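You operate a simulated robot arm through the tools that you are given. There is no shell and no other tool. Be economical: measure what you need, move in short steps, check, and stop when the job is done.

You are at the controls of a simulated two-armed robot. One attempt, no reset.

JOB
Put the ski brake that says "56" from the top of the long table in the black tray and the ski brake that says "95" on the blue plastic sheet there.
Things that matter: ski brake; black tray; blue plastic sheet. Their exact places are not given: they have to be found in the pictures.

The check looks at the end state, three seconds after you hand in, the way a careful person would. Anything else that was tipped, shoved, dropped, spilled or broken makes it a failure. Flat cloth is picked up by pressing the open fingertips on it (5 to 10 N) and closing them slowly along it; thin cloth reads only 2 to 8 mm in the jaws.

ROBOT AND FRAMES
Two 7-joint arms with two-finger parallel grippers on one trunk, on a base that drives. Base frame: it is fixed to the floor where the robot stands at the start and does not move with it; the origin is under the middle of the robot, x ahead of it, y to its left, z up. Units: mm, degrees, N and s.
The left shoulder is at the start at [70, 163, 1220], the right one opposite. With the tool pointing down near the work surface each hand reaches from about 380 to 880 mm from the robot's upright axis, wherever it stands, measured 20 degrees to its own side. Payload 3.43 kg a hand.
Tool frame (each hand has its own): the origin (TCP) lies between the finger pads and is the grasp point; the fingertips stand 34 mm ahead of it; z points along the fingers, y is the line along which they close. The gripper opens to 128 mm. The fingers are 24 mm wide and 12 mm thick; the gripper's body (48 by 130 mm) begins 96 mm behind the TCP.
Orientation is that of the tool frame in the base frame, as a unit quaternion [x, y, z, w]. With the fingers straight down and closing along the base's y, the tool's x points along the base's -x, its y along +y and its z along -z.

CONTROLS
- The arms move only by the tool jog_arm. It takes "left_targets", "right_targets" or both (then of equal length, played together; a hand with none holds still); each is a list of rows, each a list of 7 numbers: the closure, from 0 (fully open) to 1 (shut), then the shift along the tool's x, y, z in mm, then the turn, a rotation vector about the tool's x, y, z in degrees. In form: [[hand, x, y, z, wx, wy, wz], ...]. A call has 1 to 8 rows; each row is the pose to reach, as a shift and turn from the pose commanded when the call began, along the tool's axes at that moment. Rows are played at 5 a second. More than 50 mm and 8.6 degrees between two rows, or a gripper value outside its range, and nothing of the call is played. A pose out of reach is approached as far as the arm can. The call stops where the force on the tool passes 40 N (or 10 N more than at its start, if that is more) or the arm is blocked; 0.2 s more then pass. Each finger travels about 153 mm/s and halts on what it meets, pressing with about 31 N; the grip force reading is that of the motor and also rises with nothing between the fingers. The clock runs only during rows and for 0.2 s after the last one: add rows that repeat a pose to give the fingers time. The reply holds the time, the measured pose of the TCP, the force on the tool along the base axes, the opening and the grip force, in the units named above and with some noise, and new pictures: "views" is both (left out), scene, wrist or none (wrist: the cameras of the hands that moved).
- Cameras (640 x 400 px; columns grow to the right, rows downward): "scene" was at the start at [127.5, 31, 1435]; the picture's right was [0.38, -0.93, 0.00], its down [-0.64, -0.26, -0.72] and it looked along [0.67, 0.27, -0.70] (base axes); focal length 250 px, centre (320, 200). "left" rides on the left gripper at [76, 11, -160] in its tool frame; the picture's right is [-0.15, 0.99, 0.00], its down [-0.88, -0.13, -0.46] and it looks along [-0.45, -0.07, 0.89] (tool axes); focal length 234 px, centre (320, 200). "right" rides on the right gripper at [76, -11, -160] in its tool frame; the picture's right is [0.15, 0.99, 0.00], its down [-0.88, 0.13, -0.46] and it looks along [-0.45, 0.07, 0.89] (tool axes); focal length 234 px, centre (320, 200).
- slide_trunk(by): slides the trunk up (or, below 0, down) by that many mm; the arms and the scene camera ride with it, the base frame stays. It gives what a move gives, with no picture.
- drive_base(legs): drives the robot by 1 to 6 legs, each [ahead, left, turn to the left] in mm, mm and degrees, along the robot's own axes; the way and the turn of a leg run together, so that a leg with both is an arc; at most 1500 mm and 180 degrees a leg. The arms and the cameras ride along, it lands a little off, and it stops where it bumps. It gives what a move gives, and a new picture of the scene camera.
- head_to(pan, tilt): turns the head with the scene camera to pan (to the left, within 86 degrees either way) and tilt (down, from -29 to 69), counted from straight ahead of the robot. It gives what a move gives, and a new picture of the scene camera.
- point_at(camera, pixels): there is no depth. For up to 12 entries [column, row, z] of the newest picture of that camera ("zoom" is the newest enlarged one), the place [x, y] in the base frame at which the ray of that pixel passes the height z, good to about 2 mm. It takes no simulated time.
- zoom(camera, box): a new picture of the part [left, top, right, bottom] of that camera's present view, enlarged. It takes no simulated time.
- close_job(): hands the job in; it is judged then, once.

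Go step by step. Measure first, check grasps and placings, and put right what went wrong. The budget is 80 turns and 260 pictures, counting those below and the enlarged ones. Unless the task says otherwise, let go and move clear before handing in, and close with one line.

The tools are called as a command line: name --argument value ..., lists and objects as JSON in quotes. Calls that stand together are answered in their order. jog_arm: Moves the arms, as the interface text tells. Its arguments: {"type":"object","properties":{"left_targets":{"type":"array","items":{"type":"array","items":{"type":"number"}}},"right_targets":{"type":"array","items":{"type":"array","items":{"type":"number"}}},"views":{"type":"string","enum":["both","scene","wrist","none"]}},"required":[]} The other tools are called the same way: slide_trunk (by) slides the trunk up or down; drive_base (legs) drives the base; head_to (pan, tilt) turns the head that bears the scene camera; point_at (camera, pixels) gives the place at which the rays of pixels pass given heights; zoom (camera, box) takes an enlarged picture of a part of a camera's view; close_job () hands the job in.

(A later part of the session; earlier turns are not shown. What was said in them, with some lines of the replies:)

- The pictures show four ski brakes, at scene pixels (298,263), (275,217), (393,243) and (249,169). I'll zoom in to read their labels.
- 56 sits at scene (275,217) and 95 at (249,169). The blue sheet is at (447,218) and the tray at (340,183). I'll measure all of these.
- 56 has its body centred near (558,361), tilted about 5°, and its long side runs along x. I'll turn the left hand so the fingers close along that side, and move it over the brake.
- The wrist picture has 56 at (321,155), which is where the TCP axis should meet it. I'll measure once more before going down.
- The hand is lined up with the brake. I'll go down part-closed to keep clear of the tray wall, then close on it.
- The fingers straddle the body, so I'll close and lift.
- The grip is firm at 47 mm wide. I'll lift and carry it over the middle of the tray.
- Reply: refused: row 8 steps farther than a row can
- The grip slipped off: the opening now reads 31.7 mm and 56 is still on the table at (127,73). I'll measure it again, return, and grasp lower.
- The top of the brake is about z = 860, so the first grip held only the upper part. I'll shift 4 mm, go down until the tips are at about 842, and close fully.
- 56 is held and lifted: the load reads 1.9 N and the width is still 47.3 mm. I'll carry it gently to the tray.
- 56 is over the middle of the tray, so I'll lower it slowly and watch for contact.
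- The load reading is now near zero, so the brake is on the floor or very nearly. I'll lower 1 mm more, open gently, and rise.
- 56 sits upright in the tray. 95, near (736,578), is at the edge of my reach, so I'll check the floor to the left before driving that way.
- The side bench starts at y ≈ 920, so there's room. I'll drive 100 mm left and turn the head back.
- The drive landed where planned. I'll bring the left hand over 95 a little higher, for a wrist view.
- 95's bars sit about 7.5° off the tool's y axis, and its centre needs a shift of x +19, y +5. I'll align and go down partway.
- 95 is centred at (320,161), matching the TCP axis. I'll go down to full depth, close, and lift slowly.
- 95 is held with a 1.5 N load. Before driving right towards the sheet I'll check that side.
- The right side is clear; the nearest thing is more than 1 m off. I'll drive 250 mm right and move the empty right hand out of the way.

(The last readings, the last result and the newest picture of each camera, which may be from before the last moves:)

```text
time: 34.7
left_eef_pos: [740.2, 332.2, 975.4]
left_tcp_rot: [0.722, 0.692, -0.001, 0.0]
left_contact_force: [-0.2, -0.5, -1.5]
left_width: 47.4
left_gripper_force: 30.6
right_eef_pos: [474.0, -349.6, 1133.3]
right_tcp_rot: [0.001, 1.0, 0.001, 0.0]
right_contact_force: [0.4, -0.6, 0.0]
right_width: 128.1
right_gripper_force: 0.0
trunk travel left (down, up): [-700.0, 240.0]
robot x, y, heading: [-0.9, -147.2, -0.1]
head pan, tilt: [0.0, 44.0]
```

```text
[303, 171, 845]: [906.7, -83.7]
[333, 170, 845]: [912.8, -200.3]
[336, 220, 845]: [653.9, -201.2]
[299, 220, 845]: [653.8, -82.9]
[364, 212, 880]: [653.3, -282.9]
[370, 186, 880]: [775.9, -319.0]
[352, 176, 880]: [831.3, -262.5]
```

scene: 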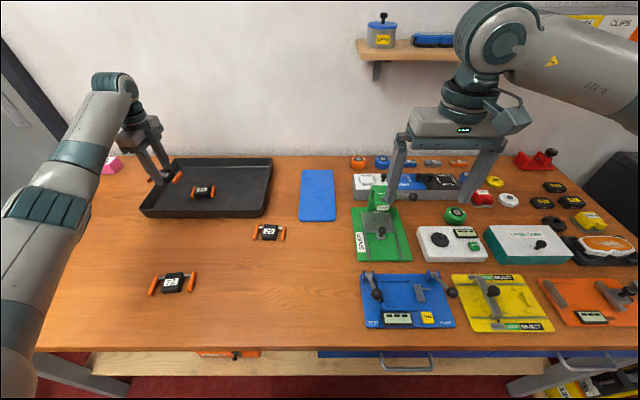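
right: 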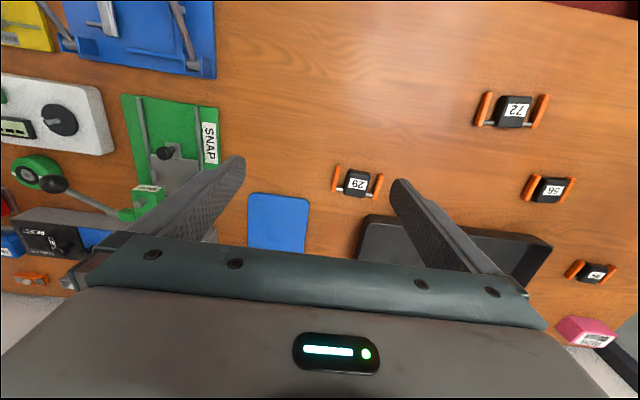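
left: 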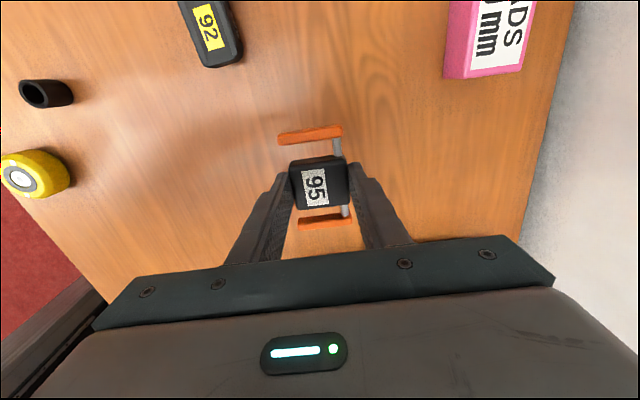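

The sheet spans x 654–910 and y −83 to −201. I'll carry 95 to about (760,−142).

jog_arm --left_targets '[[1, -10, 1, -10, 0, 0, 0], [1, -30, 3, -15, 0, 0, 0], [1, -60, 5, -15, 0, 0, 0], [1, -95, 8, -15, 0, 0, 0], [1, -130, 11, -15, 0, 0, 0], [1, -165, 14, -15, 0, 0, 0], [1, -195, 17, -15, 0, 0, 0], [1, -220, 19, -15, 0, 0, 0]]'

jog_arm --left_targets '[[1, -25, 2, 0, 0, 0, 0], [1, -60, 5, 0, 0, 0, 0], [1, -95, 8, 0, 0, 0, 0], [1, -130, 11, 0, 0, 0, 0], [1, -165, 14, 0, 0, 0, 0], [1, -200, 17, 0, 0, 0, 0], [1, -230, 20, 0, 0, 0, 0], [1, -252, 21, 0, 0, 0, 0]]'

```text
time: 36.5
left_eef_pos: [748.9, 111.8, 992.5]
left_tcp_rot: [0.722, 0.692, -0.001, 0.0]
left_contact_force: [0.6, 0.0, -1.1]
left_width: 47.2
left_gripper_force: 30.4
right_eef_pos: [474.9, -350.4, 1132.9]
right_tcp_rot: [0.001, 1.0, 0.0, 0.0]
right_contact_force: [0.1, -1.0, 0.0]
right_width: 127.8
right_gripper_force: 0.1
trunk travel left (down, up): [-700.0, 240.0]
robot x, y, heading: [1.5, -146.6, -0.2]
head pan, tilt: [0.0, 44.0]
```

scene: 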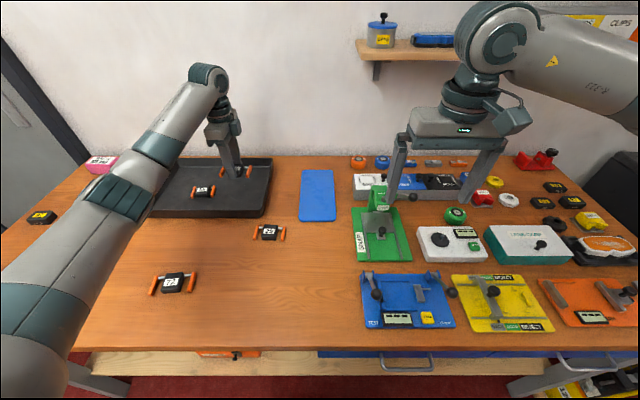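
left: 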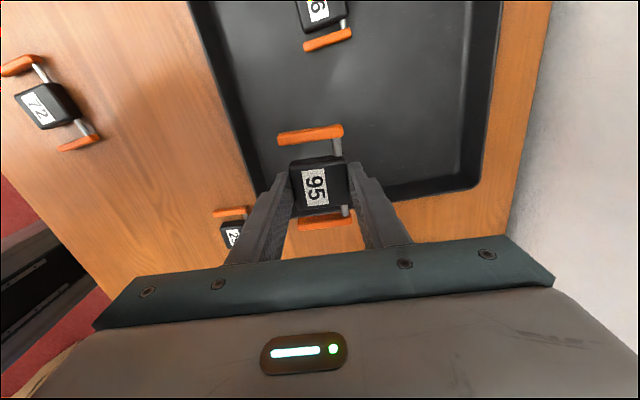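

```text
time: 38.3
left_eef_pos: [757.2, -142.9, 992.0]
left_tcp_rot: [0.723, 0.691, -0.001, -0.001]
left_contact_force: [0.3, 0.7, -1.9]
left_width: 47.1
left_gripper_force: 31.0
right_eef_pos: [475.3, -351.5, 1131.6]
right_tcp_rot: [0.001, 1.0, 0.0, 0.0]
right_contact_force: [0.1, 0.0, 0.1]
right_width: 127.9
right_gripper_force: 0.1
trunk travel left (down, up): [-700.0, 240.0]
robot x, y, heading: [-1.1, -147.4, -0.2]
head pan, tilt: [0.0, 44.0]
```

scene: 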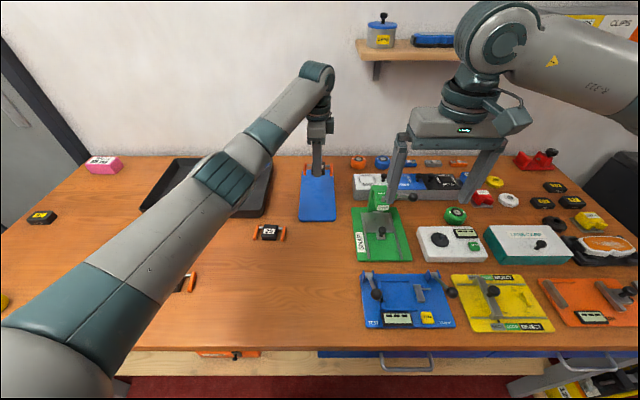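
left: 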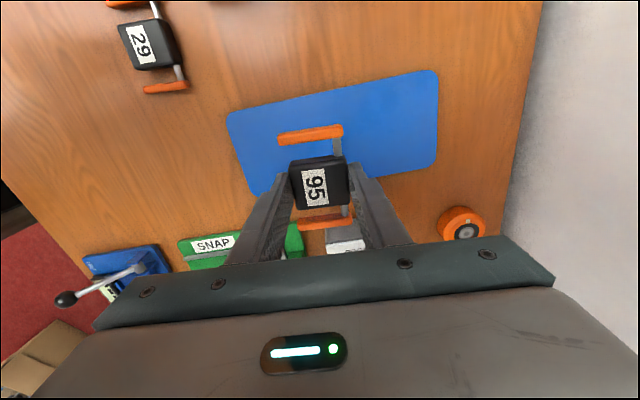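

95 is above the sheet, at (757,−143). I'll lower it slowly.

jog_arm --left_targets '[[1, 0, 0, 30, 0, 0, 0], [1, 0, 0, 60, 0, 0, 0], [1, 0, 0, 85, 0, 0, 0], [1, 0, 0, 98, 0, 0, 0], [1, 0, 0, 103, 0, 0, 0], [1, 0, 0, 105, 0, 0, 0], [1, 0, 0, 105, 0, 0, 0]]' --views "wrist"

```text
time: 39.9
left_eef_pos: [758.2, -140.1, 885.7]
left_tcp_rot: [0.722, 0.692, -0.001, 0.0]
left_contact_force: [-0.2, 0.5, -1.0]
left_width: 47.3
left_gripper_force: 31.2
right_eef_pos: [475.4, -351.7, 1133.2]
right_tcp_rot: [0.001, 1.0, 0.0, 0.0]
right_contact_force: [0.5, -1.2, -0.1]
right_width: 128.0
right_gripper_force: 0.1
trunk travel left (down, up): [-700.0, 240.0]
robot x, y, heading: [0.9, -149.8, -0.2]
head pan, tilt: [0.0, 44.0]
```

left: 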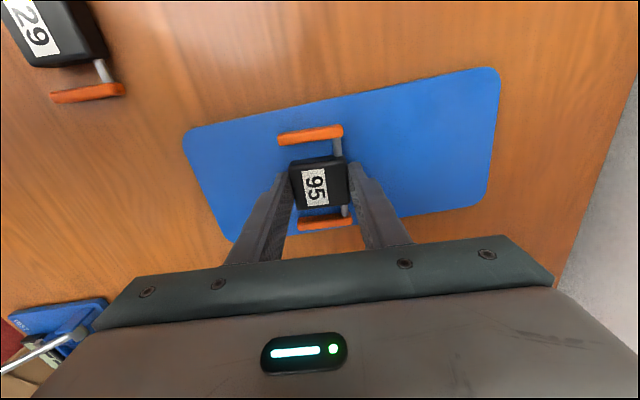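

point_at --camera "left" --pixels '[[245, 240, 845], [470, 206, 845], [350, 94, 845], [325, 229, 855], [352, 225, 855], [300, 230, 855], [310, 128, 855]]'

```text
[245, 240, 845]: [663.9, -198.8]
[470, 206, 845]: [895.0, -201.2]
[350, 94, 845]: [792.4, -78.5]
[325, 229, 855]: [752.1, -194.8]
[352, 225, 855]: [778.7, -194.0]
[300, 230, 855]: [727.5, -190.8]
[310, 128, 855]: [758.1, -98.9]
```

The brake spans about y −99 to −194 and the sheet −79 to −200. I'll shift 6 mm towards +y to centre it, then lower the last few mm.

jog_arm --left_targets '[[1, 3, 0, 0, 0, 0, 0], [1, 6, 0, 0, 0, 0, 0], [1, 6, 0, 1.5, 0, 0, 0], [1, 6, 0, 3, 0, 0, 0], [1, 6, 0, 4.5, 0, 0, 0], [1, 6, 0, 4.5, 0, 0, 0]]' --views "none"

jog_arm --left_targets '[[1, 0, 0, 1, 0, 0, 0], [1, 0, 0, 1, 0, 0, 0], [1, 0, 0, 1, 0, 0, 0]]' --views "wrist"

```text
time: 41.3
left_eef_pos: [757.8, -134.5, 883.9]
left_tcp_rot: [0.722, 0.692, 0.0, 0.002]
left_contact_force: [4.7, 1.4, 13.4]
left_width: 47.0
left_gripper_force: 31.1
right_eef_pos: [473.7, -350.8, 1132.6]
right_tcp_rot: [0.001, 1.0, 0.0, 0.0]
right_contact_force: [0.1, 0.0, -0.6]
right_width: 127.9
right_gripper_force: 0.0
trunk travel left (down, up): [-700.0, 240.0]
robot x, y, heading: [-3.3, -146.0, -0.1]
head pan, tilt: [0.0, 44.0]
```

```text
time: 42.1
left_eef_pos: [758.8, -134.3, 882.9]
left_tcp_rot: [0.722, 0.692, 0.001, 0.002]
left_contact_force: [8.8, -0.1, 23.1]
left_width: 47.4
left_gripper_force: 30.9
right_eef_pos: [474.3, -350.5, 1134.8]
right_tcp_rot: [0.001, 1.0, 0.0, 0.001]
right_contact_force: [-0.5, 0.2, 0.8]
right_width: 127.9
right_gripper_force: 0.1
trunk travel left (down, up): [-700.0, 240.0]
robot x, y, heading: [-0.3, -146.3, -0.3]
head pan, tilt: [0.0, 44.0]
```

left: 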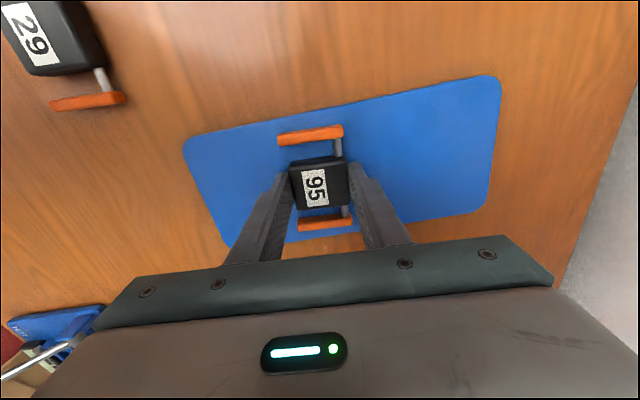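

The brake is pressing on the sheet with 23 N. I'll back off 3.5 mm, open gently and rise.

jog_arm --left_targets '[[1, 0, 0, -2, 0, 0, 0], [1, 0, 0, -3.5, 0, 0, 0], [0.6, 0, 0, -3.5, 0, 0, 0], [0.4, 0, 0, -3.5, 0, 0, 0], [0.25, 0, 0, -3.5, 0, 0, 0], [0.25, 0, 0, -35, 0, 0, 0], [0.25, 0, 0, -80, 0, 0, 0], [0.25, 0, 0, -120, 0, 0, 0]]'

```text
time: 43.9
left_eef_pos: [759.9, -135.5, 1002.3]
left_tcp_rot: [0.723, 0.691, 0.0, 0.0]
left_contact_force: [-0.1, 0.4, 0.0]
left_width: 95.9
left_gripper_force: 0.0
right_eef_pos: [474.8, -350.9, 1132.0]
right_tcp_rot: [0.001, 1.0, 0.0, 0.0]
right_contact_force: [0.3, -0.2, -0.5]
right_width: 127.7
right_gripper_force: 0.1
trunk travel left (down, up): [-700.0, 240.0]
robot x, y, heading: [1.8, -147.3, -0.0]
head pan, tilt: [0.0, 44.0]
```

scene: 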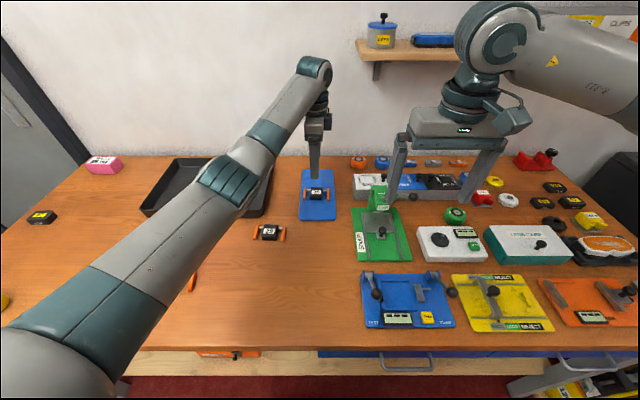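
left: 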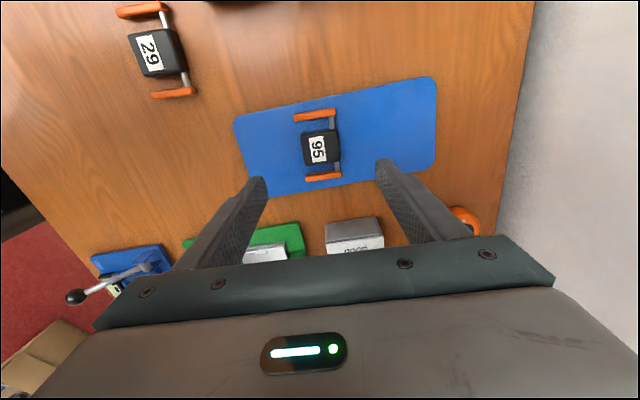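

95 lies wholly on the blue sheet at (320,147). I'll swing the left hand clear and take a final look at the table.

jog_arm --left_targets '[[0.25, 20, 0, -30, 0, 0, 0], [0.25, 55, 0, -60, 0, 0, 0], [0.25, 100, 0, -60, 0, 0, 0], [0.25, 145, 0, -60, 0, 0, 0], [0.25, 190, 0, -60, 0, 0, 0], [0.25, 235, 0, -60, 0, 0, 0], [0.25, 280, 0, -60, 0, 0, 0], [0.25, 325, 0, -60, 0, 0, 0]]'

zoom --camera "scene" --box '[80, 140, 400, 340]'

```text
time: 45.7
left_eef_pos: [772.3, 193.1, 1061.0]
left_tcp_rot: [0.723, 0.691, 0.0, 0.0]
left_contact_force: [-0.2, -0.2, 0.1]
left_width: 95.8
left_gripper_force: 0.0
right_eef_pos: [475.5, -349.1, 1131.9]
right_tcp_rot: [0.001, 1.0, -0.001, 0.0]
right_contact_force: [-0.3, 0.2, -0.7]
right_width: 127.8
right_gripper_force: 0.1
trunk travel left (down, up): [-700.0, 240.0]
robot x, y, heading: [-0.6, -145.5, 0.1]
head pan, tilt: [0.0, 44.0]
```

scene: 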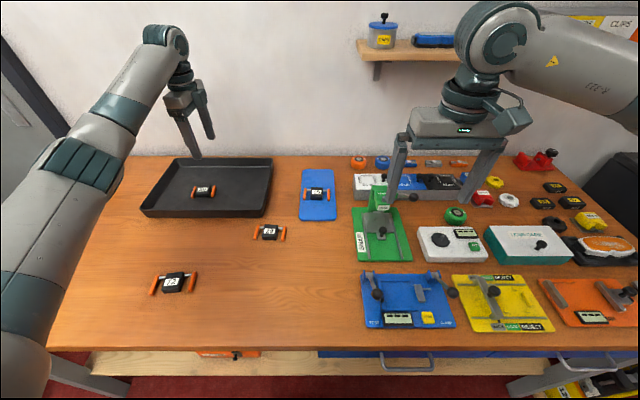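
left: 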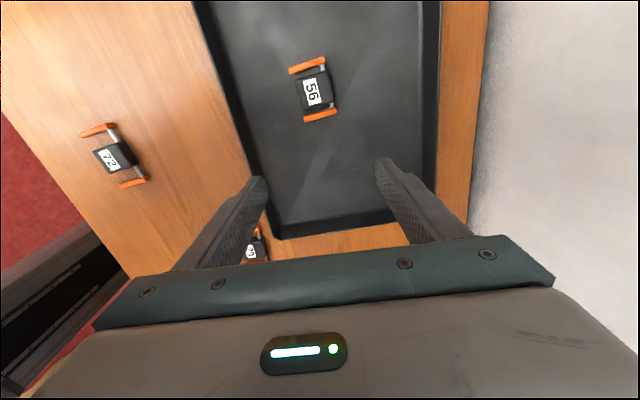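

```text
2.00 times, centred on (240, 240) of scene
```

zoom: 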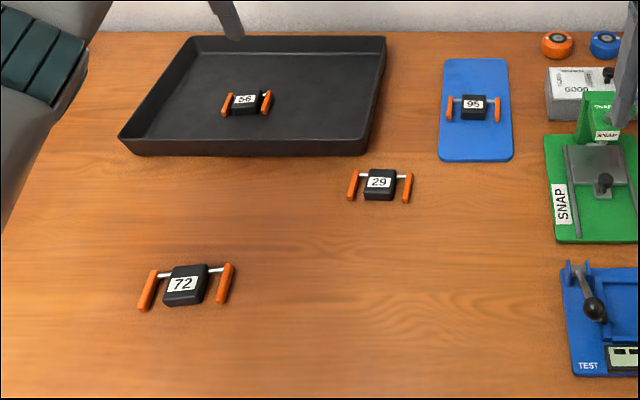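

The final view shows 56 in the tray and 95 on the blue sheet. 72 and 29 look undisturbed and both hands are clear, so I'm handing in.

close_job

```text
The job is handed in.
```

Ski brake 56 is in the black tray and ski brake 95 is on the blue sheet; both hands are clear, and nothing else looked moved in the final pictures.
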